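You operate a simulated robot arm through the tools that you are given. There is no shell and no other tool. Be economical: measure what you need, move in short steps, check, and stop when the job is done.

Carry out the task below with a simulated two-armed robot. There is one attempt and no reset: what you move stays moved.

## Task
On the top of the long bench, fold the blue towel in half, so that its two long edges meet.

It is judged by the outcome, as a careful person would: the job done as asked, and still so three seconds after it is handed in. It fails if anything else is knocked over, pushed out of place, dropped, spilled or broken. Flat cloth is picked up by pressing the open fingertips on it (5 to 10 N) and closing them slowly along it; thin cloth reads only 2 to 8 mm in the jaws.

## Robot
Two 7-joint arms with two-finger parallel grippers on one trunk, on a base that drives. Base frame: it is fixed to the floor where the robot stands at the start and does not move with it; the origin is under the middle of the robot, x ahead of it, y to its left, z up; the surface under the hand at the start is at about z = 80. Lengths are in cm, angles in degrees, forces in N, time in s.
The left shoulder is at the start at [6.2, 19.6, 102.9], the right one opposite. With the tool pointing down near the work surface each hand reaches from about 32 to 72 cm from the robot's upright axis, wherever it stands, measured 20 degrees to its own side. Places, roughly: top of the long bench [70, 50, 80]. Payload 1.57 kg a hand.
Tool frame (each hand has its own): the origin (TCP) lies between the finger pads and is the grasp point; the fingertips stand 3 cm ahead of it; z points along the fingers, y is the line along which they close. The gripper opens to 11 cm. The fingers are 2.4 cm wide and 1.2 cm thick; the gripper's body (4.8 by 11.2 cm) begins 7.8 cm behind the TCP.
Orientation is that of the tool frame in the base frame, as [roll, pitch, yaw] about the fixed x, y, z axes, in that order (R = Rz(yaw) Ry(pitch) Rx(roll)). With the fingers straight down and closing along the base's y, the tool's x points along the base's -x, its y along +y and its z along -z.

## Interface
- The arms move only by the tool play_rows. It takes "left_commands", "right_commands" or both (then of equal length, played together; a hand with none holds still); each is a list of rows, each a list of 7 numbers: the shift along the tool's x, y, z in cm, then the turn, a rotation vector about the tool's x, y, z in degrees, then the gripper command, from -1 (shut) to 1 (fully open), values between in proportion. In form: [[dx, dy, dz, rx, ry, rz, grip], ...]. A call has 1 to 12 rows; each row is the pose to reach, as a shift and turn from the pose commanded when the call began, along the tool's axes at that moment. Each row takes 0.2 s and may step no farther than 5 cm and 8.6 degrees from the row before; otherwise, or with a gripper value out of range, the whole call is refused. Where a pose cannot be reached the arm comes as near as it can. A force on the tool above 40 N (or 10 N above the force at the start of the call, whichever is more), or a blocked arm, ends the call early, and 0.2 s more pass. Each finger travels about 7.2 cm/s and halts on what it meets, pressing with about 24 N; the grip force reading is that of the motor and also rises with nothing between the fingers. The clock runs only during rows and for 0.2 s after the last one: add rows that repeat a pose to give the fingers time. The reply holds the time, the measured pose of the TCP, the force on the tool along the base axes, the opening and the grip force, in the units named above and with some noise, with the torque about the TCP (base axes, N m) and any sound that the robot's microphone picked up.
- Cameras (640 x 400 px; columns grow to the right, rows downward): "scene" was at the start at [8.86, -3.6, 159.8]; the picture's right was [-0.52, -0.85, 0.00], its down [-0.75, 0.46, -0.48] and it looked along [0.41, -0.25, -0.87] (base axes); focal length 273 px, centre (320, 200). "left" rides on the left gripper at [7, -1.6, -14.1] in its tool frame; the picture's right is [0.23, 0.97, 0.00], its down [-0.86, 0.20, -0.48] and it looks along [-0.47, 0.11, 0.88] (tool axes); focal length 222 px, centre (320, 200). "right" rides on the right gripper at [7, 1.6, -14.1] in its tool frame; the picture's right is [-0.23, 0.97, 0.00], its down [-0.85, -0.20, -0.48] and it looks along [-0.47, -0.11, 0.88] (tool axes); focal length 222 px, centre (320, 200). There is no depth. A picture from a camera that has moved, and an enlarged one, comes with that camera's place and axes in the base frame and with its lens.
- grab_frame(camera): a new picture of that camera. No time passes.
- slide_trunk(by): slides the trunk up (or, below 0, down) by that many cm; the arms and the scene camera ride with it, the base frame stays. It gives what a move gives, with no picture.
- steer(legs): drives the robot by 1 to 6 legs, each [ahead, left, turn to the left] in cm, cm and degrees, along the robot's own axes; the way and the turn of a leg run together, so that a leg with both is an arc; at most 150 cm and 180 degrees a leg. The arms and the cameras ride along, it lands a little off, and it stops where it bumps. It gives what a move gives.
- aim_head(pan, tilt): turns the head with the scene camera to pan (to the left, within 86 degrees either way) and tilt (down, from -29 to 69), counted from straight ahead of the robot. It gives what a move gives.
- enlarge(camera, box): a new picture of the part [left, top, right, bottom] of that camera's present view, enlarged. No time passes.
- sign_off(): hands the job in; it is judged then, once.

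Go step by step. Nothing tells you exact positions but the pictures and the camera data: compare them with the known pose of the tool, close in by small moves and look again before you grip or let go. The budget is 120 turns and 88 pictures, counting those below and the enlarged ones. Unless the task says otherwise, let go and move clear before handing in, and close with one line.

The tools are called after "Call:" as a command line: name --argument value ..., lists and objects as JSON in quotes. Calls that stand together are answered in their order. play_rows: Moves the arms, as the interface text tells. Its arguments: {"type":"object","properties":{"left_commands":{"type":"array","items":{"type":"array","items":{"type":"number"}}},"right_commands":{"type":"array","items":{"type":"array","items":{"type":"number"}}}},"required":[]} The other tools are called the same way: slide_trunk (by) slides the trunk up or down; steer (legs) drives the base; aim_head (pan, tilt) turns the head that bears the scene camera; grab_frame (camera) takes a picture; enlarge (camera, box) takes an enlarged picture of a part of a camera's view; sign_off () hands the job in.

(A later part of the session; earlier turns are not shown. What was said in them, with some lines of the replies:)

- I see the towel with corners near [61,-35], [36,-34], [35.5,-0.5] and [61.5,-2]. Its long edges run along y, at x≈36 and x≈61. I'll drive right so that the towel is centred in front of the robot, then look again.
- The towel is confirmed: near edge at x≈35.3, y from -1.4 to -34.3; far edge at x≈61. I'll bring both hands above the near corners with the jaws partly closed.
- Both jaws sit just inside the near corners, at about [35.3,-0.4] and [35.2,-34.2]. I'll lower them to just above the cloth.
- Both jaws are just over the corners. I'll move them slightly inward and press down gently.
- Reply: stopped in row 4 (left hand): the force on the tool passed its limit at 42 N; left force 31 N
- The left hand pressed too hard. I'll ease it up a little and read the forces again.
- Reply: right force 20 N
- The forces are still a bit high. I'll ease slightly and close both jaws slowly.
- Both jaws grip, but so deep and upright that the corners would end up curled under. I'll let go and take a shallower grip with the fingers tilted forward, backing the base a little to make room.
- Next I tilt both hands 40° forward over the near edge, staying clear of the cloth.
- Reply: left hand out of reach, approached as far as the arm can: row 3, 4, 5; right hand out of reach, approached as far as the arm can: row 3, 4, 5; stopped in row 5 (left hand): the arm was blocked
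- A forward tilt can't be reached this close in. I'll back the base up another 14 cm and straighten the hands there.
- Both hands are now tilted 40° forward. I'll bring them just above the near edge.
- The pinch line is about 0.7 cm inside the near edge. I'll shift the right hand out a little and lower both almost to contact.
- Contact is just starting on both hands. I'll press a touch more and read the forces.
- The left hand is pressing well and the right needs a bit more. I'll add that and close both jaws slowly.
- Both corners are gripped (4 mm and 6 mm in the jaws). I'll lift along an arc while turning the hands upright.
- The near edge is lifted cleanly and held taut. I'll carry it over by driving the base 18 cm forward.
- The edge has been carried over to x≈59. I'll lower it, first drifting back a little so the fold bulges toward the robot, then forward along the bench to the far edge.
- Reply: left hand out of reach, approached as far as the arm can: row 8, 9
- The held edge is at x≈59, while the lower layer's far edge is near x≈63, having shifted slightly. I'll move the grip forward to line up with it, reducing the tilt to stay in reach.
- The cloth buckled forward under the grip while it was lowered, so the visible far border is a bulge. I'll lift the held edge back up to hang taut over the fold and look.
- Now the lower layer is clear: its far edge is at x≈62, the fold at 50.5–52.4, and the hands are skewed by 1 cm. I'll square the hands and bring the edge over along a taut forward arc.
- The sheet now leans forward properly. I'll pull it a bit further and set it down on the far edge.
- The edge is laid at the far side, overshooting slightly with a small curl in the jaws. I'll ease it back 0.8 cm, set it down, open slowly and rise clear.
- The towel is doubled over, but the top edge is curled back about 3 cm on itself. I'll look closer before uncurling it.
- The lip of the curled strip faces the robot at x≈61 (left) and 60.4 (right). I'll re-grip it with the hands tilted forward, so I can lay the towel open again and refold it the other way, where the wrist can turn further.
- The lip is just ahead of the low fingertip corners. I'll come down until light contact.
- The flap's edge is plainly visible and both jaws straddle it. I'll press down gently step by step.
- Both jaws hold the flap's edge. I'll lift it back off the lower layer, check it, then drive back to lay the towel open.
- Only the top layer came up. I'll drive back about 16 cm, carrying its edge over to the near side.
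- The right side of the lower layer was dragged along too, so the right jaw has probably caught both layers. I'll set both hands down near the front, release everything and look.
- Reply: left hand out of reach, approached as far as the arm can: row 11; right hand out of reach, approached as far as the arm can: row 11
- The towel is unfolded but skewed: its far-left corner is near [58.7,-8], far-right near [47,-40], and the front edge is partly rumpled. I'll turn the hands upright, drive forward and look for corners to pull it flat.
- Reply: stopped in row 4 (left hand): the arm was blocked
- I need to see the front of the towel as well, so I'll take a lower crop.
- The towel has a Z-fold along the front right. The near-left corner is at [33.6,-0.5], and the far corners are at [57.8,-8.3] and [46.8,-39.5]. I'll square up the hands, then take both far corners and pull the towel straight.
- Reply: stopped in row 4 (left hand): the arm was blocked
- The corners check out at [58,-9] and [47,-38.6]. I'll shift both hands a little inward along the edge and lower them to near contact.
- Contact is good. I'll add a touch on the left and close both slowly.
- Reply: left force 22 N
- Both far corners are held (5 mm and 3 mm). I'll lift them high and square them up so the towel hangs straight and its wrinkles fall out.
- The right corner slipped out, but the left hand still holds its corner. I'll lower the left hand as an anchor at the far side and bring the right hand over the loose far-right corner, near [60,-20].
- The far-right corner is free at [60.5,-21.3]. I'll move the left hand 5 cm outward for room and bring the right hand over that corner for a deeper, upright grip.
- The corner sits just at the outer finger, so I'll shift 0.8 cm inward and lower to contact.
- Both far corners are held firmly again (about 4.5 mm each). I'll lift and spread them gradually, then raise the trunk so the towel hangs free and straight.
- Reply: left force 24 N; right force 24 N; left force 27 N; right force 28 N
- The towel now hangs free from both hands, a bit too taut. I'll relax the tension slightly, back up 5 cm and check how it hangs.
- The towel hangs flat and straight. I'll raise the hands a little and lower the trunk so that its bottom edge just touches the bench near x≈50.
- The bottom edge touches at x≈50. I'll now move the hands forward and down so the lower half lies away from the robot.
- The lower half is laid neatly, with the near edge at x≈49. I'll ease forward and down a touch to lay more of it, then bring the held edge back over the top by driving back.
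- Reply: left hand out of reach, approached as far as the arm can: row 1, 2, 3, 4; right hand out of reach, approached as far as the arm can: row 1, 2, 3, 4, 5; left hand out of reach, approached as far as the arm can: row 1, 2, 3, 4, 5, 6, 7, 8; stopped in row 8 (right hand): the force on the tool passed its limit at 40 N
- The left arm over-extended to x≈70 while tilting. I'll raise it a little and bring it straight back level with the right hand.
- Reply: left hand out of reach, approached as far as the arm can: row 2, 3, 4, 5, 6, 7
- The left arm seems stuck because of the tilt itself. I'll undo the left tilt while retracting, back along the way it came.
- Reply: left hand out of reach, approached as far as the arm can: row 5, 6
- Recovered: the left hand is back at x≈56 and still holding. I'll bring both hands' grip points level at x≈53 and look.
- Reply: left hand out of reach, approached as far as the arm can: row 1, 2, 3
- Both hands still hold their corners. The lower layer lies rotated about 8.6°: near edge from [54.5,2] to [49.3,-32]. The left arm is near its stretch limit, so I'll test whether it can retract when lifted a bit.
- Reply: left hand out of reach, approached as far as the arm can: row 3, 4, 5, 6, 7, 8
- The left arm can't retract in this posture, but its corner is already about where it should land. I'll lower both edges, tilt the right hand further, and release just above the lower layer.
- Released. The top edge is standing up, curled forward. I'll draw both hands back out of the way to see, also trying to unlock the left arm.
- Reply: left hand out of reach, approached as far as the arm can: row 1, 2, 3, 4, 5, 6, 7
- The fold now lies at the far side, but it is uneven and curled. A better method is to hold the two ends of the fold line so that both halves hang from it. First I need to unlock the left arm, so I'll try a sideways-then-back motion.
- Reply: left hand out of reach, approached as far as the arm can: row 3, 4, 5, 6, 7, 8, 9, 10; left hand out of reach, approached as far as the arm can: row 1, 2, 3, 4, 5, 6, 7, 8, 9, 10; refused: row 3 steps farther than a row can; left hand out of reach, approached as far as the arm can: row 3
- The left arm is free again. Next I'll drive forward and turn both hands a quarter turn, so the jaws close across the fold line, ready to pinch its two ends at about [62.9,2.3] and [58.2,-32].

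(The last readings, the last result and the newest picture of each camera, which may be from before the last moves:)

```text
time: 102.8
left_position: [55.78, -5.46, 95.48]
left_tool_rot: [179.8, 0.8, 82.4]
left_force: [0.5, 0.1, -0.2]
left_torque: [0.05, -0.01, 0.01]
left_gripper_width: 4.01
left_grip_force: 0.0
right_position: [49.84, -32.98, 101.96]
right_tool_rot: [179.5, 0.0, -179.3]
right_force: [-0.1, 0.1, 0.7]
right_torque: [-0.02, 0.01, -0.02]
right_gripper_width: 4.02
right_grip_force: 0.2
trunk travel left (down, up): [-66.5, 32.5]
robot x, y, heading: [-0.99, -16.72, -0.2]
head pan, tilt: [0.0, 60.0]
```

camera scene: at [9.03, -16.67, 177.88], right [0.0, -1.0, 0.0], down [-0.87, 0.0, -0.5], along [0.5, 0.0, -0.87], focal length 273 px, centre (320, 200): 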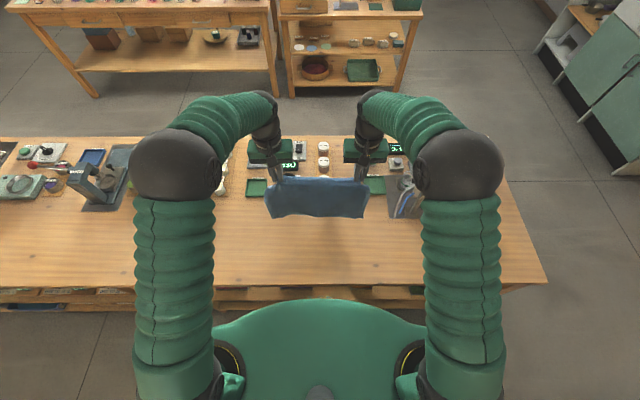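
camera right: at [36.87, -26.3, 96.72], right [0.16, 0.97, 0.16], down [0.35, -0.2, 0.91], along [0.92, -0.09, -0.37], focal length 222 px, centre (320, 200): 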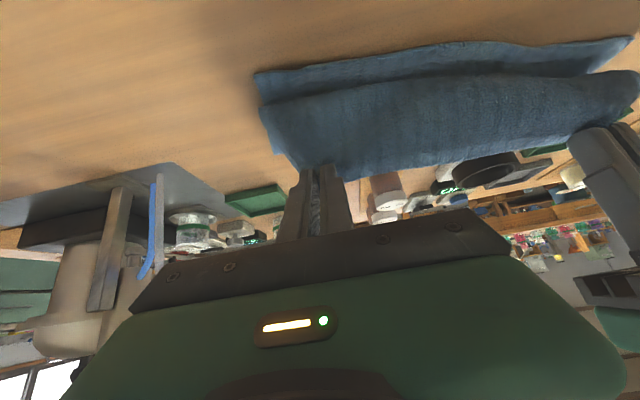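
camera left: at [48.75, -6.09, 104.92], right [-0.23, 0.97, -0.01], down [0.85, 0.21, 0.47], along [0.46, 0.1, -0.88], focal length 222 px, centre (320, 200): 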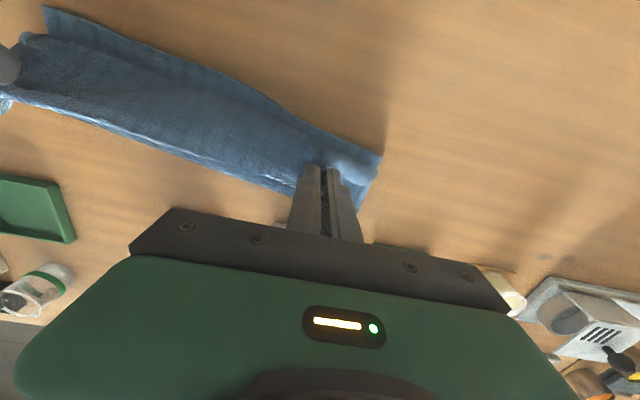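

Call:
play_rows --left_commands '[[0.7, 0.5, 0, 0, 0, 0, -0.27], [1.4, 1, 0, 0, 0, 0, -0.27], [2.1, 1.6, 0, 0, 0, 0, -0.27], [2.9, 2.1, 0, 0, 0, 0, -0.27], [3.6, 2.6, 0, 0, 0, 0, -0.27], [4.3, 3.2, 1, 0, 0, 0, -0.27], [5, 3.7, 2, 0, 0, 0, -0.27], [5.7, 4.2, 3, 0, 0, 0, -0.27], [6.4, 4.8, 4, 0, 0, 0, -0.27], [7.16, 5.3, 5, 0, 0, 0, -0.27], [7.16, 5.3, 5, 0, 0, 0, -0.27]]' --right_commands '[[-0.8, 0.3, 1, 0, 0, -8.2, -0.27], [-1.6, 0.5, 2, 0, 0, -16.4, -0.27], [-2.4, 0.8, 3, 0, 0, -24.6, -0.27], [-3.2, 1, 4, 0, 0, -32.8, -0.27], [-4, 1.3, 5, 0, 0, -41, -0.27], [-4.8, 1.5, 6.5, 0, 0, -49.2, -0.27], [-5.6, 1.8, 8, 0, 0, -57.4, -0.27], [-6.4, 2, 9.5, 0, 0, -65.6, -0.27], [-7.2, 2.3, 11, 0, 0, -73.8, -0.27], [-7.86, 2.5, 11.5, 0, 0, -82.2, -0.27], [-7.86, 2.5, 11.5, 0, 0, -82.2, -0.27]]'

Call:
enlarge --camera "scene" --box '[224, 120, 416, 240]'

```text
time: 105.2
left_position: [61.96, 0.91, 90.55]
left_tool_rot: [179.7, 0.7, 82.5]
left_force: [-1.0, 0.1, 1.1]
left_torque: [0.0, 0.01, -0.01]
left_gripper_width: 4.03
left_grip_force: 0.1
right_position: [57.55, -30.12, 90.45]
right_tool_rot: [180.0, 0.6, -96.9]
right_force: [0.9, -0.1, 0.1]
right_torque: [0.01, 0.04, 0.03]
right_gripper_width: 4.01
right_grip_force: 0.0
trunk travel left (down, up): [-66.5, 32.5]
robot x, y, heading: [-1.32, -16.29, 0.1]
head pan, tilt: [0.0, 60.0]
```

```text
3.33 times, centred on (320, 180) of scene
camera zoom: at [9.05, -16.65, 163.89], right [0.0, -1.0, 0.0], down [-0.87, 0.0, -0.5], along [0.5, 0.0, -0.87], focal length 909 px, centre (320, 267)
```

zoom: 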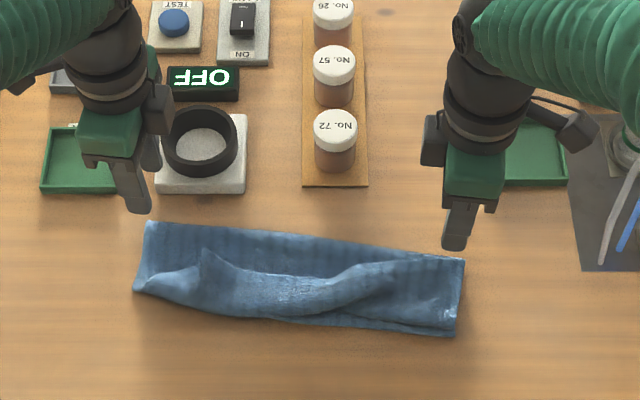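

Both hands are over the fold ends. I'll lower to near contact.

Call:
play_rows --left_commands '[[0, 0, 2.5, 0, 0, 0, -0.27], [0, 0, 5, 0, 0, 0, -0.27], [0, 0, 6.2, 0, 0, 0, -0.27], [0, 0, 6.7, 0, 0, 0, -0.27], [0, 0, 6.9, 0, 0, 0, -0.27], [0, 0, 6.9, 0, 0, 0, -0.27]]' --right_commands '[[0, 0, 2.5, 0, 0, 0, -0.27], [0, -0.2, 5, 0, 0, 0, -0.27], [0, -0.2, 6.2, 0, 0, 0, -0.27], [0, -0.2, 6.7, 0, 0, 0, -0.27], [0, -0.2, 6.9, 0, 0, 0, -0.27], [0, -0.2, 6.9, 0, 0, 0, -0.27]]'

```text
time: 106.5
left_position: [62.1, 0.62, 83.67]
left_tool_rot: [179.7, 0.8, 82.4]
left_force: [-0.1, -1.1, 4.3]
left_torque: [-0.04, 0.05, 0.0]
left_gripper_width: 3.97
left_grip_force: 0.0
right_position: [57.72, -30.26, 83.89]
right_tool_rot: [-179.8, 0.6, -97.0]
right_force: [0.8, -0.5, 10.7]
right_torque: [0.03, 0.21, 0.02]
right_gripper_width: 3.92
right_grip_force: 0.0
trunk travel left (down, up): [-66.5, 32.5]
robot x, y, heading: [-1.04, -16.73, -0.2]
head pan, tilt: [0.0, 60.0]
```

Call:
play_rows --left_commands '[[0, 0, 0.1, 0, 0, 0, -0.27], [0, 0, 0.1, 0, 0, 0, -0.36], [0, 0, 0.1, 0, 0, 0, -0.45], [0, 0, 0.1, 0, 0, 0, -0.54], [0, 0, 0.1, 0, 0, 0, -0.63], [0, 0, 0.1, 0, 0, 0, -0.72], [0, 0, 0.1, 0, 0, 0, -0.81], [0, 0, 0.1, 0, 0, 0, -0.9], [0, 0, 0.1, 0, 0, 0, -1], [0, 0, 0.1, 0, 0, 0, -1], [0, 0, 0.1, 0, 0, 0, -1]]' --right_commands '[[0, 0, 0.03, 0, 0, 0, -0.27], [0, 0, 0.05, 0, 0, 0, -0.36], [0, 0, 0.05, 0, 0, 0, -0.45], [0, 0, 0.05, 0, 0, 0, -0.54], [0, 0, 0.05, 0, 0, 0, -0.63], [0, 0, 0.05, 0, 0, 0, -0.72], [0, 0, 0.05, 0, 0, 0, -0.81], [0, 0, 0.05, 0, 0, 0, -0.9], [0, 0, 0.05, 0, 0, 0, -1], [0, 0, 0.05, 0, 0, 0, -1], [0, 0, 0.05, 0, 0, 0, -1]]'

```text
time: 109.0
left_position: [61.83, 0.78, 83.57]
left_tool_rot: [179.6, 0.8, 82.6]
left_force: [-0.4, -0.2, 7.3]
left_torque: [-0.01, 0.02, -0.01]
left_gripper_width: 0.41
left_grip_force: 24.0
right_position: [57.64, -30.15, 83.77]
right_tool_rot: [-179.8, 0.6, -97.0]
right_force: [-1.0, -0.3, 16.8]
right_torque: [0.04, 0.09, 0.02]
right_gripper_width: 0.53
right_grip_force: 24.0
trunk travel left (down, up): [-66.5, 32.5]
robot x, y, heading: [-1.23, -16.6, -0.3]
head pan, tilt: [0.0, 60.0]
```

Both fold ends are gripped (4 and 5 mm). I'll lift, square up, and raise the trunk so that both halves hang from the fold.

Call:
play_rows --left_commands '[[0, 0, -1.5, 0, 0, 0, -1], [0, -0.3, -3, 0, 0, -1, -1], [-0.1, -0.7, -4.5, 0, 0, -2.5, -1], [-0.1, -1.1, -6, 0, 0, -4, -1], [-0.2, -1.5, -7.5, 0, 0, -5.5, -1], [-0.2, -1.9, -9, 0, 0, -7.5, -1], [-0.2, -2, -11, 0, 0, -7.5, -1], [-0.2, -2, -13, 0, 0, -7.5, -1], [-0.2, -2, -13, 0, 0, -7.5, -1]]' --right_commands '[[0, 0, -1.5, 0, 0, 0, -1], [0, -0.3, -3, 0, 0, -1, -1], [-0.1, -0.7, -4.5, 0, 0, -2.5, -1], [-0.1, -1.1, -6, 0, 0, -4, -1], [-0.2, -1.5, -7.5, 0, 0, -5.5, -1], [-0.2, -1.9, -9, 0, 0, -7, -1], [-0.2, -2, -11, 0, 0, -7, -1], [-0.2, -2, -13, 0, 0, -7, -1], [-0.2, -2, -13, 0, 0, -7, -1]]'

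Call:
slide_trunk --by 8

Call:
enlarge --camera "scene" --box '[224, 120, 416, 240]'

```text
time: 111.0
left_position: [59.91, 1.09, 96.38]
left_tool_rot: [180.0, 0.8, 90.0]
left_force: [-0.1, -0.6, -0.6]
left_torque: [-0.05, 0.0, -0.08]
left_gripper_width: 0.42
left_grip_force: 24.0
right_position: [59.93, -30.47, 96.71]
right_tool_rot: [180.0, 0.5, -90.0]
right_force: [0.7, 0.6, -0.6]
right_torque: [-0.01, 0.0, -0.05]
right_gripper_width: 0.49
right_grip_force: 23.9
trunk travel left (down, up): [-66.5, 32.5]
robot x, y, heading: [-0.65, -16.54, 0.1]
head pan, tilt: [0.0, 60.0]
```

```text
time: 112.1
left_position: [60.01, 1.0, 104.4]
left_tool_rot: [179.9, 0.8, 90.0]
left_force: [-0.1, 0.1, -0.3]
left_torque: [-0.02, 0.0, -0.08]
left_gripper_width: 0.44
left_grip_force: 24.1
right_position: [59.85, -30.44, 104.8]
right_tool_rot: [179.9, 0.6, -90.0]
right_force: [-0.6, 0.3, 1.2]
right_torque: [0.02, -0.03, -0.06]
right_gripper_width: 0.5
right_grip_force: 24.0
trunk travel left (down, up): [-74.5, 24.5]
robot x, y, heading: [-1.12, -16.58, -0.2]
head pan, tilt: [0.0, 60.0]
```

```text
3.33 times, centred on (320, 180) of scene
camera zoom: at [9.14, -16.65, 171.88], right [0.0, -1.0, 0.0], down [-0.87, 0.0, -0.5], along [0.5, 0.0, -0.87], focal length 909 px, centre (320, 267)
```

zoom: 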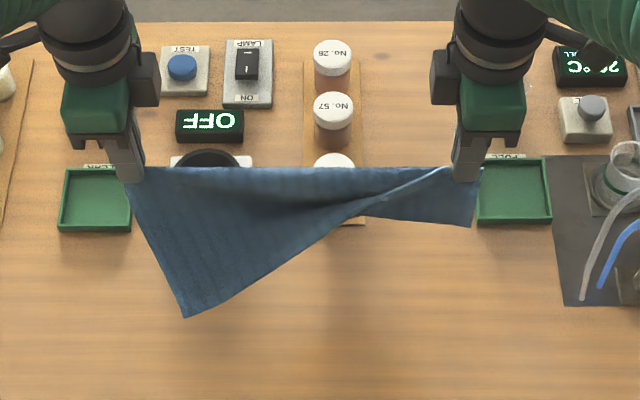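

The halves hang, but the right jaw also caught the loose edge of the longer layer, so that layer hangs as a triangle. I'll lay it down toward the robot by alternately driving and lowering the trunk, then free the right side.

Call:
steer --legs '[[-13, 0, 0]]'

Call:
slide_trunk --by -6

Call:
steer --legs '[[4, 0, 0]]'

Call:
slide_trunk --by -4

Call:
steer --legs '[[4, 0, 0]]'

Call:
slide_trunk --by -4

Call:
steer --legs '[[4, 0, 0]]'

Call:
slide_trunk --by -4

Call:
enlarge --camera "scene" --box '[224, 120, 416, 240]'

```text
time: 113.4
left_position: [47.24, 1.01, 104.29]
left_tool_rot: [179.9, 0.8, 90.2]
left_force: [-0.9, -0.8, -0.3]
left_torque: [-0.02, 0.03, -0.06]
left_gripper_width: 0.4
left_grip_force: 24.4
right_position: [47.13, -30.09, 104.8]
right_tool_rot: [179.9, 0.7, -89.9]
right_force: [0.2, 0.9, 0.5]
right_torque: [0.01, -0.03, -0.03]
right_gripper_width: 0.49
right_grip_force: 23.7
trunk travel left (down, up): [-74.5, 24.5]
robot x, y, heading: [-13.63, -16.78, -0.1]
head pan, tilt: [0.0, 60.0]
```

```text
time: 114.4
left_position: [46.69, 1.18, 98.66]
left_tool_rot: [179.6, 0.8, 90.2]
left_force: [0.4, -1.1, 0.0]
left_torque: [-0.05, 0.01, -0.07]
left_gripper_width: 0.4
left_grip_force: 24.1
right_position: [46.56, -30.22, 99.0]
right_tool_rot: [-179.8, 0.6, -89.9]
right_force: [-0.7, 0.6, -0.8]
right_torque: [0.03, -0.01, -0.04]
right_gripper_width: 0.49
right_grip_force: 24.4
trunk travel left (down, up): [-68.5, 30.5]
robot x, y, heading: [-13.84, -16.52, -0.2]
head pan, tilt: [0.0, 60.0]
```

```text
time: 115.3
left_position: [50.01, 1.12, 99.04]
left_tool_rot: [179.2, 0.8, 90.1]
left_force: [-0.3, -0.5, 0.7]
left_torque: [-0.04, 0.0, -0.06]
left_gripper_width: 0.44
left_grip_force: 24.4
right_position: [49.73, -30.19, 99.55]
right_tool_rot: [-179.4, 0.6, -89.9]
right_force: [-0.3, 0.6, 0.5]
right_torque: [0.05, -0.02, -0.05]
right_gripper_width: 0.46
right_grip_force: 24.4
trunk travel left (down, up): [-68.5, 30.5]
robot x, y, heading: [-10.51, -16.46, 0.0]
head pan, tilt: [0.0, 60.0]
```

```text
time: 116.1
left_position: [50.57, 1.18, 94.62]
left_tool_rot: [179.6, 0.8, 90.1]
left_force: [-0.5, 0.0, 0.2]
left_torque: [-0.03, 0.03, -0.06]
left_gripper_width: 0.42
left_grip_force: 24.0
right_position: [50.4, -30.33, 94.97]
right_tool_rot: [-179.8, 0.6, -89.9]
right_force: [-0.1, 0.6, -0.7]
right_torque: [-0.01, -0.05, -0.04]
right_gripper_width: 0.5
right_grip_force: 24.0
trunk travel left (down, up): [-64.5, 34.5]
robot x, y, heading: [-10.02, -16.56, -0.3]
head pan, tilt: [0.0, 60.0]
```

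```text
time: 117.0
left_position: [53.95, 1.16, 95.23]
left_tool_rot: [179.1, 0.8, 90.2]
left_force: [0.2, -0.5, -0.3]
left_torque: [-0.05, 0.0, -0.06]
left_gripper_width: 0.41
left_grip_force: 24.0
right_position: [53.76, -30.14, 95.55]
right_tool_rot: [-179.4, 0.6, -89.9]
right_force: [-1.3, 0.7, -0.3]
right_torque: [0.02, -0.04, -0.05]
right_gripper_width: 0.48
right_grip_force: 24.3
trunk travel left (down, up): [-64.5, 34.5]
robot x, y, heading: [-6.0, -16.26, 0.1]
head pan, tilt: [0.0, 60.0]
```

```text
time: 117.8
left_position: [54.39, 1.06, 90.83]
left_tool_rot: [179.5, 0.7, 90.2]
left_force: [-0.2, 0.2, -0.1]
left_torque: [-0.01, 0.0, -0.03]
left_gripper_width: 0.41
left_grip_force: 24.0
right_position: [54.07, -30.13, 91.16]
right_tool_rot: [-179.7, 0.6, -89.9]
right_force: [-0.1, 0.3, 0.8]
right_torque: [0.0, 0.02, -0.08]
right_gripper_width: 0.49
right_grip_force: 23.8
trunk travel left (down, up): [-60.5, 38.5]
robot x, y, heading: [-5.95, -16.32, -0.1]
head pan, tilt: [0.0, 60.0]
```

```text
time: 118.7
left_position: [57.84, 1.07, 91.24]
left_tool_rot: [179.1, 0.8, 90.1]
left_force: [0.2, -0.1, 0.2]
left_torque: [0.01, 0.03, -0.09]
left_gripper_width: 0.37
left_grip_force: 23.9
right_position: [57.59, -30.3, 91.57]
right_tool_rot: [-179.4, 0.6, -89.9]
right_force: [0.1, 0.6, 0.0]
right_torque: [0.03, -0.02, -0.05]
right_gripper_width: 0.5
right_grip_force: 23.9
trunk travel left (down, up): [-60.5, 38.5]
robot x, y, heading: [-2.3, -16.49, 0.1]
head pan, tilt: [0.0, 60.0]
```

```text
time: 119.5
left_position: [58.19, 1.12, 86.99]
left_tool_rot: [179.3, 0.9, 90.1]
left_force: [-0.4, -0.2, -0.3]
left_torque: [-0.04, 0.03, -0.07]
left_gripper_width: 0.41
left_grip_force: 23.8
right_position: [58.06, -30.3, 87.24]
right_tool_rot: [-179.6, 0.6, -89.9]
right_force: [-0.5, 0.4, -0.3]
right_torque: [0.05, 0.04, -0.07]
right_gripper_width: 0.49
right_grip_force: 24.3
trunk travel left (down, up): [-56.5, 42.5]
robot x, y, heading: [-2.12, -16.49, -0.5]
head pan, tilt: [0.0, 60.0]
```

```text
3.33 times, centred on (320, 180) of scene
camera zoom: at [8.03, -16.59, 153.88], right [0.0, -1.0, 0.0], down [-0.87, 0.0, -0.5], along [0.5, 0.0, -0.87], focal length 909 px, centre (320, 267)
```

zoom: 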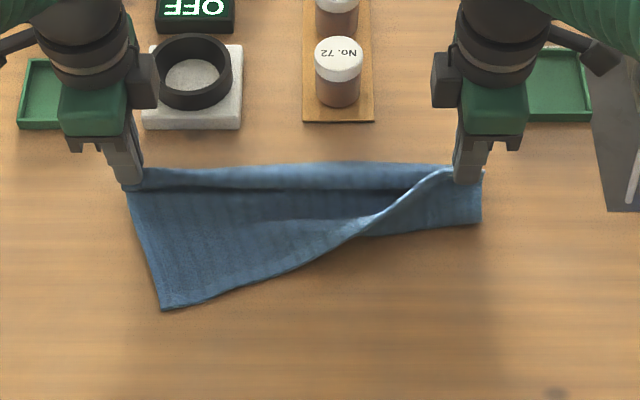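

The fold line lies at x≈58 with the longer layer spread toward the robot on the left; its right corner is still bunched at the right hand. I'll lower 2 cm more, release only the right hand, and lift it.

Call:
slide_trunk --by -2.3

Call:
play_rows --right_commands '[[0, 0, 0, 0, 0, 0, -0.6], [0, 0, 0, 0, 0, 0, -0.3], [0, 0, 0, 0, 0, 0, -0.27], [0, 0, -2, 0, 0, 0, -0.27], [0, 0, -5, 0, 0, 0, -0.27], [2, 0, -9, 0, 0, 0, -0.27], [5, 0, -12, 0, 0, 0, -0.27], [5, 0, -12, 0, 0, 0, -0.27]]'

Call:
enlarge --camera "scene" --box '[240, 130, 400, 230]'

```text
time: 120.2
left_position: [58.03, 1.09, 84.8]
left_tool_rot: [179.2, 0.8, 90.1]
left_force: [-0.8, -1.0, 0.7]
left_torque: [-0.02, 0.0, -0.04]
left_gripper_width: 0.41
left_grip_force: 23.9
right_position: [57.84, -30.28, 85.13]
right_tool_rot: [-179.5, 0.6, -89.9]
right_force: [0.9, 0.6, 1.5]
right_torque: [0.05, -0.09, -0.09]
right_gripper_width: 0.5
right_grip_force: 24.5
trunk travel left (down, up): [-54.2, 44.8]
robot x, y, heading: [-2.25, -16.41, 0.0]
head pan, tilt: [0.0, 60.0]
```

```text
time: 122.0
left_position: [58.21, 1.07, 84.63]
left_tool_rot: [179.4, 0.8, 90.1]
left_force: [-0.2, -0.7, 1.5]
left_torque: [0.01, 0.01, -0.07]
left_gripper_width: 0.38
left_grip_force: 24.1
right_position: [57.89, -35.47, 96.93]
right_tool_rot: [-179.6, 0.6, -89.8]
right_force: [-0.3, -0.7, -0.5]
right_torque: [-0.01, 0.0, 0.01]
right_gripper_width: 4.03
right_grip_force: 0.1
trunk travel left (down, up): [-54.2, 44.8]
robot x, y, heading: [-1.95, -16.85, -0.1]
head pan, tilt: [0.0, 60.0]
```

```text
4.00 times, centred on (320, 180) of scene
camera zoom: at [7.92, -16.64, 151.59], right [0.0, -1.0, 0.0], down [-0.87, 0.0, -0.5], along [0.5, 0.0, -0.87], focal length 1091 px, centre (320, 280)
```

zoom: 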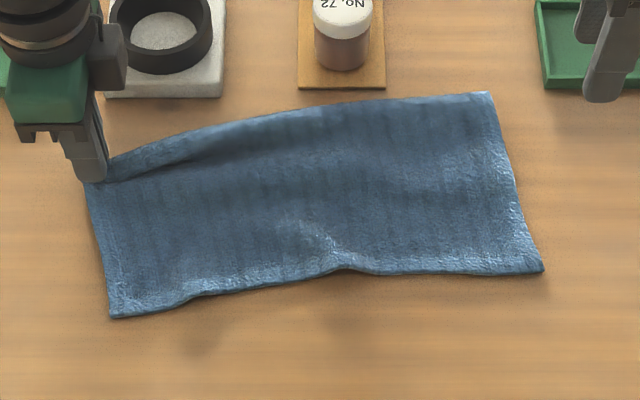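

Releasing the right let the towel spring open: it now lies mostly flat with a strip tucked under at the far side. I'll release the left too, raise up, and turn both hands back to grip the near edge corners at about [46,-1] and [50,-33.5].

Call:
play_rows --left_commands '[[0, 0, 0, 0, 0, 0, -0.6], [0, 0, 0, 0, 0, 0, -0.3], [0, 0, 0, 0, 0, 0, -0.27], [0, 0, -2, 0, 0, 0, -0.27], [0, 0, -5, 0, 0, 0, -0.27], [0, 0, -8, 0, 0, 0, -0.27]]'

Call:
slide_trunk --by 10

Call:
play_rows --left_commands '[[0, -0.5, 0, 0, 0, -8.1, -0.27], [0, -1, 0, 0, 0, -16.2, -0.27], [0, -1.5, 0, 0, 0, -24.3, -0.27], [0, -2.5, 0, 0, 0, -32.4, -0.27], [0, -3.5, 0, 0, 0, -40.5, -0.27], [0, -4.5, 0, 0, 0, -48.6, -0.27], [0, -5.5, 0, 0, 0, -56.7, -0.27], [0, -6.5, 0, 0, 0, -64.8, -0.27], [0, -7.5, 0, 0, 0, -72.9, -0.27], [0, -8, 0, 0, 0, -81, -0.27], [0, -8, 0, 0, 0, -89, -0.27], [0, -8, 0, 0, 0, -97, -0.27]]' --right_commands '[[0, 0.5, 0, 0, 0, 7, -0.27], [0, 1, 0, 0, 0, 14, -0.27], [0, 1.5, 0, 0, 0, 21, -0.27], [0, 2, 0, 0, 0, 28, -0.27], [0, 2.5, 0, 0, 0, 35, -0.27], [0, 3, 0, 0, 0, 42, -0.27], [0, 3.5, 0, 0, 0, 49, -0.27], [0, 4, 0, 0, 0, 56, -0.27], [0, 4.5, 0, 0, 0, 63, -0.27], [0, 5, 0, 0, 0, 70, -0.27], [0, 5, 0, 0, 0, 77, -0.27], [0, 5, 0, 0, 0, 83, -0.27]]'

Call:
enlarge --camera "scene" --box '[240, 130, 400, 230]'

```text
time: 123.4
left_position: [58.17, 1.12, 92.86]
left_tool_rot: [179.3, 0.8, 90.2]
left_force: [0.3, 0.8, -1.1]
left_torque: [-0.02, 0.0, -0.02]
left_gripper_width: 4.0
left_grip_force: 0.1
right_position: [57.73, -35.58, 96.81]
right_tool_rot: [-179.7, 0.6, -90.0]
right_force: [0.5, -0.2, 0.4]
right_torque: [0.02, -0.01, 0.03]
right_gripper_width: 4.0
right_grip_force: 0.1
trunk travel left (down, up): [-54.2, 44.8]
robot x, y, heading: [-2.39, -16.77, 0.0]
head pan, tilt: [0.0, 60.0]
```

```text
time: 124.7
left_position: [58.19, 1.11, 102.72]
left_tool_rot: [179.4, 0.9, 90.1]
left_force: [-0.3, -0.8, 0.0]
left_torque: [0.01, 0.0, -0.02]
left_gripper_width: 4.03
left_grip_force: 0.0
right_position: [57.89, -35.39, 106.87]
right_tool_rot: [-179.5, 0.6, -89.9]
right_force: [-0.5, -0.4, -0.6]
right_torque: [-0.03, -0.01, -0.02]
right_gripper_width: 4.02
right_grip_force: 0.1
trunk travel left (down, up): [-64.2, 34.8]
robot x, y, heading: [-2.56, -16.85, 0.0]
head pan, tilt: [0.0, 60.0]
```

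```text
time: 127.3
left_position: [50.15, 1.34, 102.7]
left_tool_rot: [-179.2, 0.6, -172.7]
left_force: [-0.3, -0.1, -0.3]
left_torque: [0.01, 0.04, -0.03]
left_gripper_width: 4.03
left_grip_force: 0.1
right_position: [52.8, -35.51, 106.82]
right_tool_rot: [179.5, 0.5, -173.0]
right_force: [0.3, 0.0, 0.2]
right_torque: [0.05, -0.03, 0.01]
right_gripper_width: 4.01
right_grip_force: 0.0
trunk travel left (down, up): [-64.2, 34.8]
robot x, y, heading: [-1.81, -16.49, -0.2]
head pan, tilt: [0.0, 60.0]
```

```text
4.00 times, centred on (320, 180) of scene
camera zoom: at [7.86, -16.64, 161.59], right [0.0, -1.0, 0.0], down [-0.87, 0.0, -0.5], along [0.5, 0.0, -0.87], focal length 1091 px, centre (320, 280)
```

zoom: 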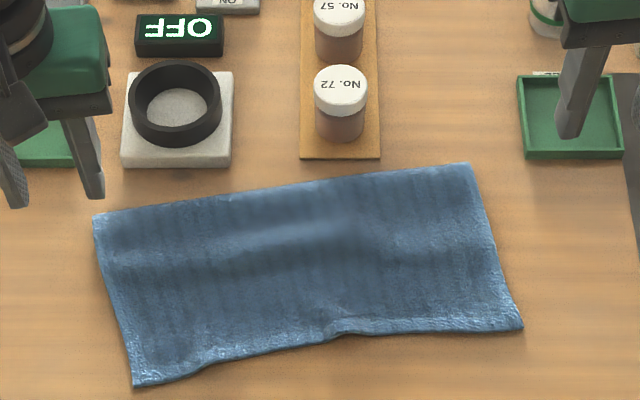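

The towel now lies neatly with a straight fold at the far side: the top layer is 17 cm deep and the under layer 8.5 cm. I'll grip the near edge's corners with this final orientation, so no turning is needed later.

Call:
play_rows --left_commands '[[1, -1.2, 3, 0, 0, -1, -0.27], [2, -2.4, 6, 0, 0, -2, -0.27], [3, -3.6, 9.5, 0, 0, -3, -0.27], [4.39, -5, 12.5, 0, 0, -3, -0.27], [4.39, -5.53, 15, 0, 0, -3, -0.27], [4.39, -5.53, 16.2, 0, 0, -3, -0.27], [4.39, -5.53, 16.2, 0, 0, -3, -0.27]]' --right_commands '[[0.3, 1, 4, 0, 0, -1, -0.27], [0.6, 2.2, 8, 0, 0, -2, -0.27], [0.9, 3.4, 12, 0, 0, -3, -0.27], [1.08, 4.6, 16, 0, 0, -3, -0.27], [1.08, 5.73, 19, 0, 0, -3, -0.27], [1.08, 5.73, 20.3, 0, 0, -3, -0.27], [1.08, 5.73, 20.3, 0, 0, -3, -0.27]]'

Call:
grab_frame --camera "left"

Call:
grab_frame --camera "right"

```text
time: 128.9
left_position: [46.75, -5.09, 86.61]
left_tool_rot: [-179.0, 0.6, -169.8]
left_force: [0.1, 0.4, -0.2]
left_torque: [-0.01, 0.0, 0.02]
left_gripper_width: 4.03
left_grip_force: 0.0
right_position: [51.2, -29.44, 86.79]
right_tool_rot: [179.5, 0.4, -169.9]
right_force: [-0.1, 0.1, 0.1]
right_torque: [-0.01, 0.01, -0.04]
right_gripper_width: 4.04
right_grip_force: 0.1
trunk travel left (down, up): [-64.2, 34.8]
robot x, y, heading: [-2.51, -16.77, 0.1]
head pan, tilt: [0.0, 60.0]
```

```text
4 pictures are left
camera left: at [39.99, -7.61, 100.54], right [-0.4, 0.92, -0.02], down [0.8, 0.35, 0.48], along [0.45, 0.18, -0.88], focal length 222 px, centre (320, 200)
```

left: 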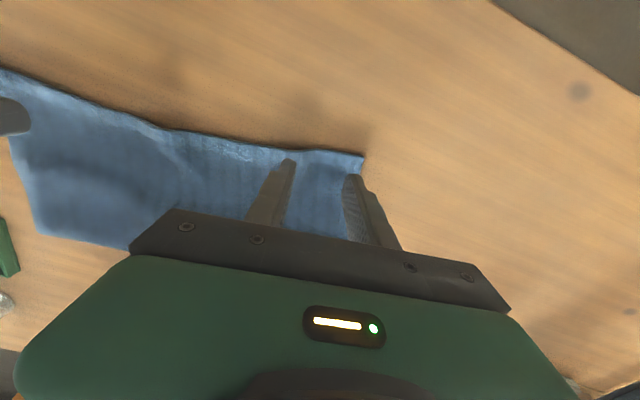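

```text
3 pictures are left
camera right: at [44.0, -29.44, 100.88], right [0.05, 1.0, 0.01], down [0.87, -0.05, 0.48], along [0.48, -0.02, -0.87], focal length 222 px, centre (320, 200)
```

right: 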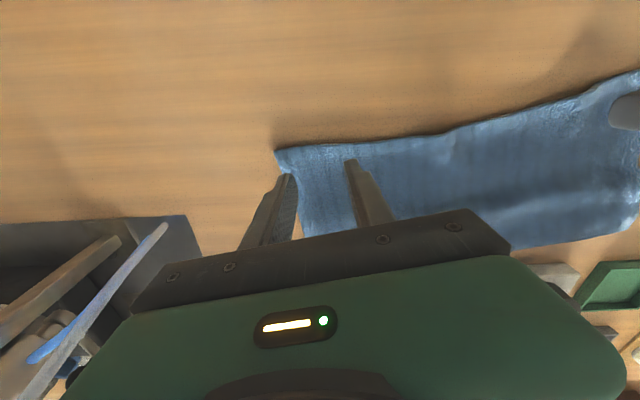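

Both jaws are aligned with the near edge corners. I'll move them slightly outward toward the edge and lower to near contact.

Call:
play_rows --left_commands '[[0.6, 0, 1, 0, 0, 0, -0.27], [0.6, 0, 2.2, 0, 0, 0, -0.27], [0.6, 0, 2.9, 0, 0, 0, -0.27], [0.6, 0, 3.1, 0, 0, 0, -0.27], [0.6, 0, 3.1, 0, 0, 0, -0.27]]' --right_commands '[[0.8, -0.3, 1, 0, 0, 0, -0.27], [0.8, -0.3, 2.2, 0, 0, 0, -0.27], [0.8, -0.3, 2.9, 0, 0, 0, -0.27], [0.8, -0.3, 3.2, 0, 0, 0, -0.27], [0.8, -0.3, 3.2, 0, 0, 0, -0.27]]'

```text
time: 130.1
left_position: [46.21, -5.2, 83.4]
left_tool_rot: [-179.0, 0.5, -169.8]
left_force: [2.0, -0.1, 0.0]
left_torque: [0.05, 0.04, -0.02]
left_gripper_width: 3.98
left_grip_force: 0.0
right_position: [50.36, -30.07, 83.46]
right_tool_rot: [179.5, 0.5, -169.8]
right_force: [0.0, 2.2, 1.2]
right_torque: [-0.01, -0.03, 0.02]
right_gripper_width: 3.98
right_grip_force: 0.0
trunk travel left (down, up): [-64.2, 34.8]
robot x, y, heading: [-2.27, -16.59, -0.2]
head pan, tilt: [0.0, 60.0]
```

Call:
play_rows --left_commands '[[0, 0, 0.1, 0, 0, 0, -0.27], [0, 0, 0.18, 0, 0, 0, -0.27], [0, 0, 0.18, 0, 0, 0, -0.27]]' --right_commands '[[0, 0, 0.1, 0, 0, 0, -0.27], [0, 0, 0.16, 0, 0, 0, -0.27], [0, 0, 0.16, 0, 0, 0, -0.27]]'

```text
time: 130.9
left_position: [46.22, -5.26, 83.4]
left_tool_rot: [-179.0, 0.7, -169.8]
left_force: [1.2, 0.7, 8.3]
left_torque: [0.13, 0.0, -0.02]
left_gripper_width: 4.0
left_grip_force: 0.1
right_position: [50.44, -30.02, 83.32]
right_tool_rot: [179.5, 0.7, -169.9]
right_force: [1.9, -0.8, 6.1]
right_torque: [-0.04, -0.07, 0.02]
right_gripper_width: 4.0
right_grip_force: 0.0
trunk travel left (down, up): [-64.2, 34.8]
robot x, y, heading: [-2.19, -16.36, -0.2]
head pan, tilt: [0.0, 60.0]
```

The pressing force is right on both hands, so I'll close slowly.

Call:
play_rows --left_commands '[[0, 0, 0, 0, 0, 0, -0.36], [0, 0, 0, 0, 0, 0, -0.45], [0, 0, 0, 0, 0, 0, -0.54], [0, 0, 0, 0, 0, 0, -0.63], [0, 0, 0, 0, 0, 0, -0.72], [0, 0, 0, 0, 0, 0, -0.81], [0, 0, 0, 0, 0, 0, -0.9], [0, 0, 0, 0, 0, 0, -1], [0, 0, 0, 0, 0, 0, -1], [0, 0, 0, 0, 0, 0, -1]]' --right_commands '[[0, 0, 0.03, 0, 0, 0, -0.36], [0, 0, 0.03, 0, 0, 0, -0.45], [0, 0, 0.03, 0, 0, 0, -0.54], [0, 0, 0.03, 0, 0, 0, -0.63], [0, 0, 0.03, 0, 0, 0, -0.72], [0, 0, 0.03, 0, 0, 0, -0.81], [0, 0, 0.03, 0, 0, 0, -0.9], [0, 0, 0.03, 0, 0, 0, -1], [0, 0, 0.03, 0, 0, 0, -1], [0, 0, 0.03, 0, 0, 0, -1]]'

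```text
time: 133.1
left_position: [46.14, -5.25, 83.35]
left_tool_rot: [-179.1, 0.5, -169.8]
left_force: [2.4, -6.1, 9.3]
left_torque: [-0.22, -0.06, -0.01]
left_gripper_width: 0.46
left_grip_force: 23.9
right_position: [50.25, -30.06, 83.26]
right_tool_rot: [179.5, 0.6, -169.9]
right_force: [-1.4, 5.4, 6.4]
right_torque: [0.14, -0.01, 0.01]
right_gripper_width: 0.69
right_grip_force: 24.3
trunk travel left (down, up): [-64.2, 34.8]
robot x, y, heading: [-2.49, -16.52, -0.2]
head pan, tilt: [0.0, 60.0]
```

Both near corners are held (5 and 7 mm). I'll lift, square up, then raise the trunk until the whole towel hangs free.

Call:
play_rows --left_commands '[[0, 0, -1.3, 0, 0, 0, -1], [-0.3, 0, -2.7, 0, 0, 1.5, -1], [-0.7, 0, -4.2, 0, 0, 3, -1], [-1.1, 0, -5.7, 0, 0, 5, -1], [-1.5, 0, -7.2, 0, 0, 7, -1], [-1.9, 0, -8.7, 0, 0, 9, -1], [-2.12, -0.1, -10.2, 0, 0, 10.2, -1], [-2.12, -0.1, -12, 0, 0, 10.2, -1], [-2.12, -0.1, -14, 0, 0, 10.2, -1], [-2.12, -0.1, -14, 0, 0, 10.2, -1]]' --right_commands '[[0, 0, -1.3, 0, 0, 0, -1], [0.3, 0.1, -2.7, 0, 0, 1.5, -1], [0.7, 0.1, -4.2, 0, 0, 3, -1], [1.1, 0.2, -5.7, 0, 0, 5, -1], [1.5, 0.2, -7.2, 0, 0, 7, -1], [1.9, 0.3, -8.7, 0, 0, 9, -1], [2.08, 0.3, -10.2, 0, 0, 10.2, -1], [2.08, 0.3, -12, 0, 0, 10.2, -1], [2.08, 0.3, -14, 0, 0, 10.2, -1], [2.08, 0.3, -14, 0, 0, 10.2, -1]]'

Call:
slide_trunk --by 14.5

```text
time: 135.3
left_position: [48.13, -4.93, 97.28]
left_tool_rot: [-179.2, 0.6, 179.9]
left_force: [-0.1, -5.6, 0.4]
left_torque: [-0.16, -0.01, 0.04]
left_gripper_width: 0.44
left_grip_force: 23.6
right_position: [48.3, -30.22, 97.06]
right_tool_rot: [179.4, 0.4, 180.0]
right_force: [0.4, 5.7, 0.3]
right_torque: [0.16, 0.01, 0.05]
right_gripper_width: 0.68
right_grip_force: 23.9
trunk travel left (down, up): [-64.2, 34.8]
robot x, y, heading: [-1.85, -16.85, -0.1]
head pan, tilt: [0.0, 60.0]
```

```text
time: 137.1
left_position: [48.03, -4.77, 111.77]
left_tool_rot: [-179.2, 0.6, 179.9]
left_force: [-1.0, -7.0, -1.2]
left_torque: [-0.21, -0.02, -0.02]
left_gripper_width: 0.4
left_grip_force: 24.0
right_position: [48.27, -30.26, 111.6]
right_tool_rot: [179.4, 0.3, 179.9]
right_force: [-0.2, 6.6, -1.3]
right_torque: [0.16, 0.01, 0.07]
right_gripper_width: 0.66
right_grip_force: 23.7
trunk travel left (down, up): [-78.7, 20.3]
robot x, y, heading: [-2.28, -16.81, -0.4]
head pan, tilt: [0.0, 60.0]
```

Both grips hold and the towel hangs free. I'll raise the hands a bit and lower the trunk so that the bottom edge just touches the bench at x≈48, then lay the lower half away from the robot.

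Call:
play_rows --left_commands '[[0, 0, -2, 0, 0, 0, -1], [0, 0, -4, 0, 0, 0, -1], [0, 0, -6, 0, 0, 0, -1], [0, 0, -7.5, 0, 0, 0, -1], [0, 0, -7.5, 0, 0, 0, -1]]' --right_commands '[[0, 0, -2, 0, 0, 0, -1], [0, 0, -4, 0, 0, 0, -1], [0, 0, -6, 0, 0, 0, -1], [0, 0, -7.5, 0, 0, 0, -1], [0, 0, -7.5, 0, 0, 0, -1]]'

Call:
slide_trunk --by -12.3

Call:
enlarge --camera "scene" --box '[224, 130, 416, 250]'

```text
time: 138.2
left_position: [47.8, -4.79, 119.37]
left_tool_rot: [-179.1, 0.7, 179.9]
left_force: [-0.6, -5.7, -0.5]
left_torque: [-0.19, -0.01, 0.0]
left_gripper_width: 0.43
left_grip_force: 24.3
right_position: [48.21, -30.18, 119.11]
right_tool_rot: [179.4, 0.4, 179.9]
right_force: [0.4, 5.1, 0.4]
right_torque: [0.16, 0.05, 0.07]
right_gripper_width: 0.66
right_grip_force: 23.9
trunk travel left (down, up): [-78.7, 20.3]
robot x, y, heading: [-2.15, -16.83, 0.2]
head pan, tilt: [0.0, 60.0]
```

```text
time: 139.8
left_position: [47.78, -4.8, 107.08]
left_tool_rot: [-179.2, 0.7, 179.9]
left_force: [0.2, -5.3, 0.0]
left_torque: [-0.2, -0.01, 0.01]
left_gripper_width: 0.44
left_grip_force: 23.9
right_position: [48.15, -30.19, 106.94]
right_tool_rot: [179.4, 0.4, 179.8]
right_force: [-1.2, 6.2, 0.1]
right_torque: [0.17, 0.02, 0.04]
right_gripper_width: 0.7
right_grip_force: 24.2
trunk travel left (down, up): [-66.4, 32.6]
robot x, y, heading: [-2.18, -16.74, -0.2]
head pan, tilt: [0.0, 60.0]
```

```text
3.33 times, centred on (320, 190) of scene
camera zoom: at [7.83, -16.63, 163.8], right [0.0, -1.0, 0.0], down [-0.87, 0.0, -0.5], along [0.5, 0.0, -0.87], focal length 909 px, centre (320, 233)
```

zoom: 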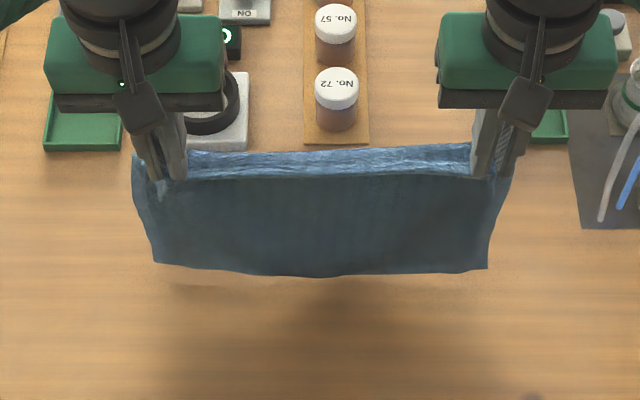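

The towel hangs flat again. I'll lower while moving forward to lay the lower half, then swing the held edge back toward the near edge, stopping just above it to check.

Call:
play_rows --left_commands '[[0.8, 0, 0.8, 0, 0, 0, -1], [1.5, 0, 1.8, 0, 0, 0, -1], [0, 0, 2.6, 0, 0, 0, -1], [-1.5, 0, 3.6, 0, 0, 0, -1], [-3, 0, 4.6, 0, 0, 0, -1], [-4.5, 0, 5.6, 0, 0, 0, -1], [-6, 0, 6.7, 0, 0, 0, -1], [-7.5, 0, 7.8, 0, 0, 0, -1], [-9, 0, 8.9, 0, 0, 0, -1], [-10.5, 0, 10, 0, 0, 0, -1], [-12, 0, 11.2, 0, 0, 0, -1], [-12.6, 0, 11.6, 0, 0, 0, -1]]' --right_commands '[[0.8, 0, 0.8, 0, 0, 0, -1], [1.5, 0, 1.8, 0, 0, 0, -1], [0.1, 0, 2.6, 0, 0, 0, -1], [-1.4, 0, 3.6, 0, 0, 0, -1], [-2.9, 0, 4.6, 0, 0, 0, -1], [-4.4, 0, 5.6, 0, 0, 0, -1], [-5.8, 0, 6.7, 0, 0, 0, -1], [-7.3, 0, 7.8, 0, 0, 0, -1], [-8.8, 0, 8.9, 0, 0, 0, -1], [-10.2, 0, 10, 0, 0, 0, -1], [-11.7, 0, 11.2, 0, 0, 0, -1], [-12.3, 0, 11.6, 0, 0, 0, -1]]'

Call:
play_rows --left_commands '[[0, 0, 0, 0, 0, 0, -1], [1, 0, 0.3, 0, 0, 0, -1], [2, 0, 0.7, 0, 0, 0, -1], [3, 0, 1.1, 0, 0, 0, -1], [4, 0, 1.8, 0, 0, 0, -1], [5, 0, 2.6, 0, 0, 0, -1], [6, 0, 3.5, 0, 0, 0, -1], [6.7, 0, 4.6, 0, 0, 0, -1], [6.7, 0, 4.6, 0, 0, 0, -1]]' --right_commands '[[0, 0, 0, 0, 0, 0, -1], [1, 0, 0.3, 0, 0, 0, -1], [2, 0, 0.7, 0, 0, 0, -1], [3, 0, 1.1, 0, 0, 0, -1], [4, 0, 1.8, 0, 0, 0, -1], [5, 0, 2.6, 0, 0, 0, -1], [6, 0, 3.5, 0, 0, 0, -1], [6.7, 0, 4.6, 0, 0, 0, -1], [6.7, 0, 4.6, 0, 0, 0, -1]]'

Call:
enlarge --camera "scene" --box '[240, 140, 400, 240]'

```text
time: 142.4
left_position: [60.49, -5.06, 95.61]
left_tool_rot: [-179.2, 0.7, -179.9]
left_force: [0.5, -3.8, -0.1]
left_torque: [-0.15, -0.03, 0.04]
left_gripper_width: 0.4
left_grip_force: 24.2
right_position: [60.73, -30.16, 95.24]
right_tool_rot: [179.5, 0.4, 179.9]
right_force: [-0.4, 3.2, 0.1]
right_torque: [0.13, -0.02, 0.01]
right_gripper_width: 0.65
right_grip_force: 23.6
trunk travel left (down, up): [-66.4, 32.6]
robot x, y, heading: [-1.97, -16.53, -0.3]
head pan, tilt: [0.0, 60.0]
```

```text
time: 144.4
left_position: [53.86, -5.02, 90.91]
left_tool_rot: [-179.2, 0.7, 179.9]
left_force: [-0.9, -3.1, 0.0]
left_torque: [-0.06, 0.01, 0.05]
left_gripper_width: 0.42
left_grip_force: 23.9
right_position: [53.68, -29.81, 90.57]
right_tool_rot: [179.4, 0.4, 180.0]
right_force: [-0.1, 2.8, 0.0]
right_torque: [0.02, -0.01, -0.01]
right_gripper_width: 0.63
right_grip_force: 23.8
trunk travel left (down, up): [-66.4, 32.6]
robot x, y, heading: [-2.44, -16.43, -0.1]
head pan, tilt: [0.0, 60.0]
```

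```text
4.00 times, centred on (320, 190) of scene
camera zoom: at [7.96, -16.63, 163.79], right [0.0, -1.0, 0.0], down [-0.87, 0.0, -0.5], along [0.5, 0.0, -0.87], focal length 1091 px, centre (320, 240)
```

zoom: 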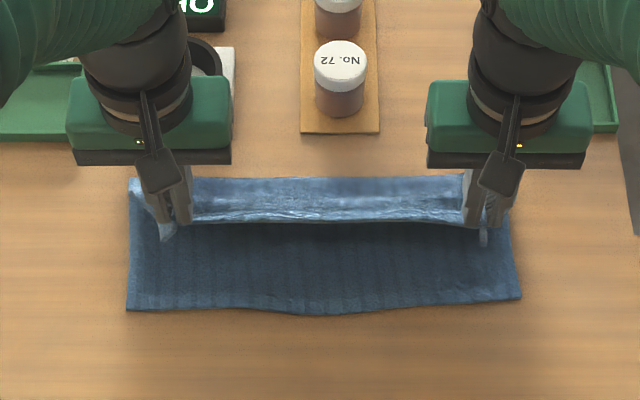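

The lower half lies flat, with its near edge at x≈49.0 (left) to 50.4 (right) and the fold at x≈62. I'll set the held edge down onto that near edge, open slowly and rise straight up.

Call:
play_rows --left_commands '[[0.6, 0, 1, 0, 0, 0, -1], [1.2, 0.1, 2, 0, 0, 0, -1], [1.8, 0.2, 3.1, 0, 0, 0, -1], [2.4, 0.3, 4.2, 0, 0, 0, -1], [2.9, 0.3, 5.1, 0, 0, 0, -1], [3.4, 0.3, 6, 0, 0, 0, -1], [3.76, 0.3, 6.7, 0, 0, 0, -1], [3.76, 0.3, 7.1, 0, 0, 0, -1], [3.76, 0.3, 7.1, 0, 0, 0, -1]]' --right_commands '[[0.4, 0, 1, 0, 0, 0, -1], [0.8, 0, 2, 0, 0, 0, -1], [1.2, 0, 3, 0, 0, 0, -1], [1.6, -0.1, 4, 0, 0, 0, -1], [1.8, -0.1, 4.9, 0, 0, 0, -1], [2.1, -0.1, 5.8, 0, 0, 0, -1], [2.3, -0.1, 6.4, 0, 0, 0, -1], [2.3, -0.1, 6.8, 0, 0, 0, -1], [2.3, -0.1, 6.8, 0, 0, 0, -1]]'

Call:
play_rows --left_commands '[[0, 0, 0, 0, 0, 0, -0.9], [0, 0, 0, 0, 0, 0, -0.8], [0, 0, 0, 0, 0, 0, -0.7], [0, 0, 0, 0, 0, 0, -0.6], [0, 0, 0, 0, 0, 0, -0.5], [0, 0, 0, 0, 0, 0, -0.45], [0, 0, -0.4, 0, 0, 0, -0.45], [0, 0, -1, 0, 0, 0, -0.45], [0, 0, -2.5, 0, 0, 0, -0.45], [0, 0, -5.5, 0, 0, 0, -0.45], [0, 0, -9.5, 0, 0, 0, -0.45], [0, 0, -12, 0, 0, 0, -0.45]]' --right_commands '[[0, 0, 0, 0, 0, 0, -0.9], [0, 0, 0, 0, 0, 0, -0.8], [0, 0, 0, 0, 0, 0, -0.7], [0, 0, 0, 0, 0, 0, -0.6], [0, 0, 0, 0, 0, 0, -0.5], [0, 0, 0, 0, 0, 0, -0.45], [0, 0, -0.4, 0, 0, 0, -0.45], [0, 0, -1, 0, 0, 0, -0.45], [0, 0, -2.5, 0, 0, 0, -0.45], [0, 0, -5.5, 0, 0, 0, -0.45], [0, 0, -9.5, 0, 0, 0, -0.45], [0, 0, -12, 0, 0, 0, -0.45]]'

Call:
enlarge --camera "scene" --box '[240, 140, 400, 240]'

```text
time: 146.4
left_position: [50.14, -4.63, 83.97]
left_tool_rot: [-179.2, 0.7, 180.0]
left_force: [0.5, -5.5, 1.7]
left_torque: [-0.21, -0.04, 0.02]
left_gripper_width: 0.43
left_grip_force: 24.6
right_position: [51.53, -29.96, 83.97]
right_tool_rot: [179.4, 0.6, 179.9]
right_force: [0.3, 6.3, 7.0]
right_torque: [0.16, -0.01, 0.02]
right_gripper_width: 0.68
right_grip_force: 23.8
trunk travel left (down, up): [-66.4, 32.6]
robot x, y, heading: [-2.37, -16.56, -0.3]
head pan, tilt: [0.0, 60.0]
```

```text
time: 149.0
left_position: [50.15, -4.35, 95.95]
left_tool_rot: [-179.2, 0.6, -180.0]
left_force: [-0.5, 0.5, 0.7]
left_torque: [0.03, -0.01, 0.02]
left_gripper_width: 3.01
left_grip_force: 0.0
right_position: [51.34, -29.95, 95.87]
right_tool_rot: [179.4, 0.3, 179.9]
right_force: [-1.1, -0.6, 0.4]
right_torque: [0.01, 0.0, -0.03]
right_gripper_width: 3.04
right_grip_force: 0.0
trunk travel left (down, up): [-66.4, 32.6]
robot x, y, heading: [-2.32, -16.35, 0.2]
head pan, tilt: [0.0, 60.0]
```

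```text
4.00 times, centred on (320, 190) of scene
camera zoom: at [7.76, -16.61, 163.79], right [0.0, -1.0, 0.0], down [-0.87, 0.0, -0.5], along [0.5, 0.0, -0.87], focal length 1091 px, centre (320, 240)
```

zoom: 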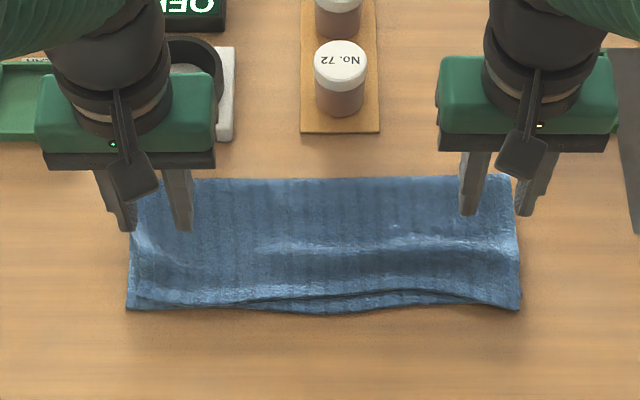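

The towel is folded flat, with its long edges meeting within about a centimetre and nothing else disturbed. I'll raise the hands further clear and hand in.

Call:
slide_trunk --by 8

Call:
sign_off

```text
time: 150.2
left_position: [50.21, -4.44, 103.84]
left_tool_rot: [-179.2, 0.8, 179.9]
left_force: [-0.9, 0.2, 0.5]
left_torque: [0.03, 0.01, -0.03]
left_gripper_width: 3.02
left_grip_force: 0.1
right_position: [51.45, -29.98, 103.92]
right_tool_rot: [179.4, 0.5, 179.9]
right_force: [0.4, -0.4, -0.5]
right_torque: [0.01, -0.02, 0.0]
right_gripper_width: 3.04
right_grip_force: 0.1
trunk travel left (down, up): [-74.4, 24.6]
robot x, y, heading: [-2.06, -16.64, -0.1]
head pan, tilt: [0.0, 60.0]
```

```text
The job is handed in.
```

The blue towel is folded in half on the long bench: its long edges meet at the ends, with a gap of about 1–1.5 cm in the middle, and I saw nothing else disturbed.
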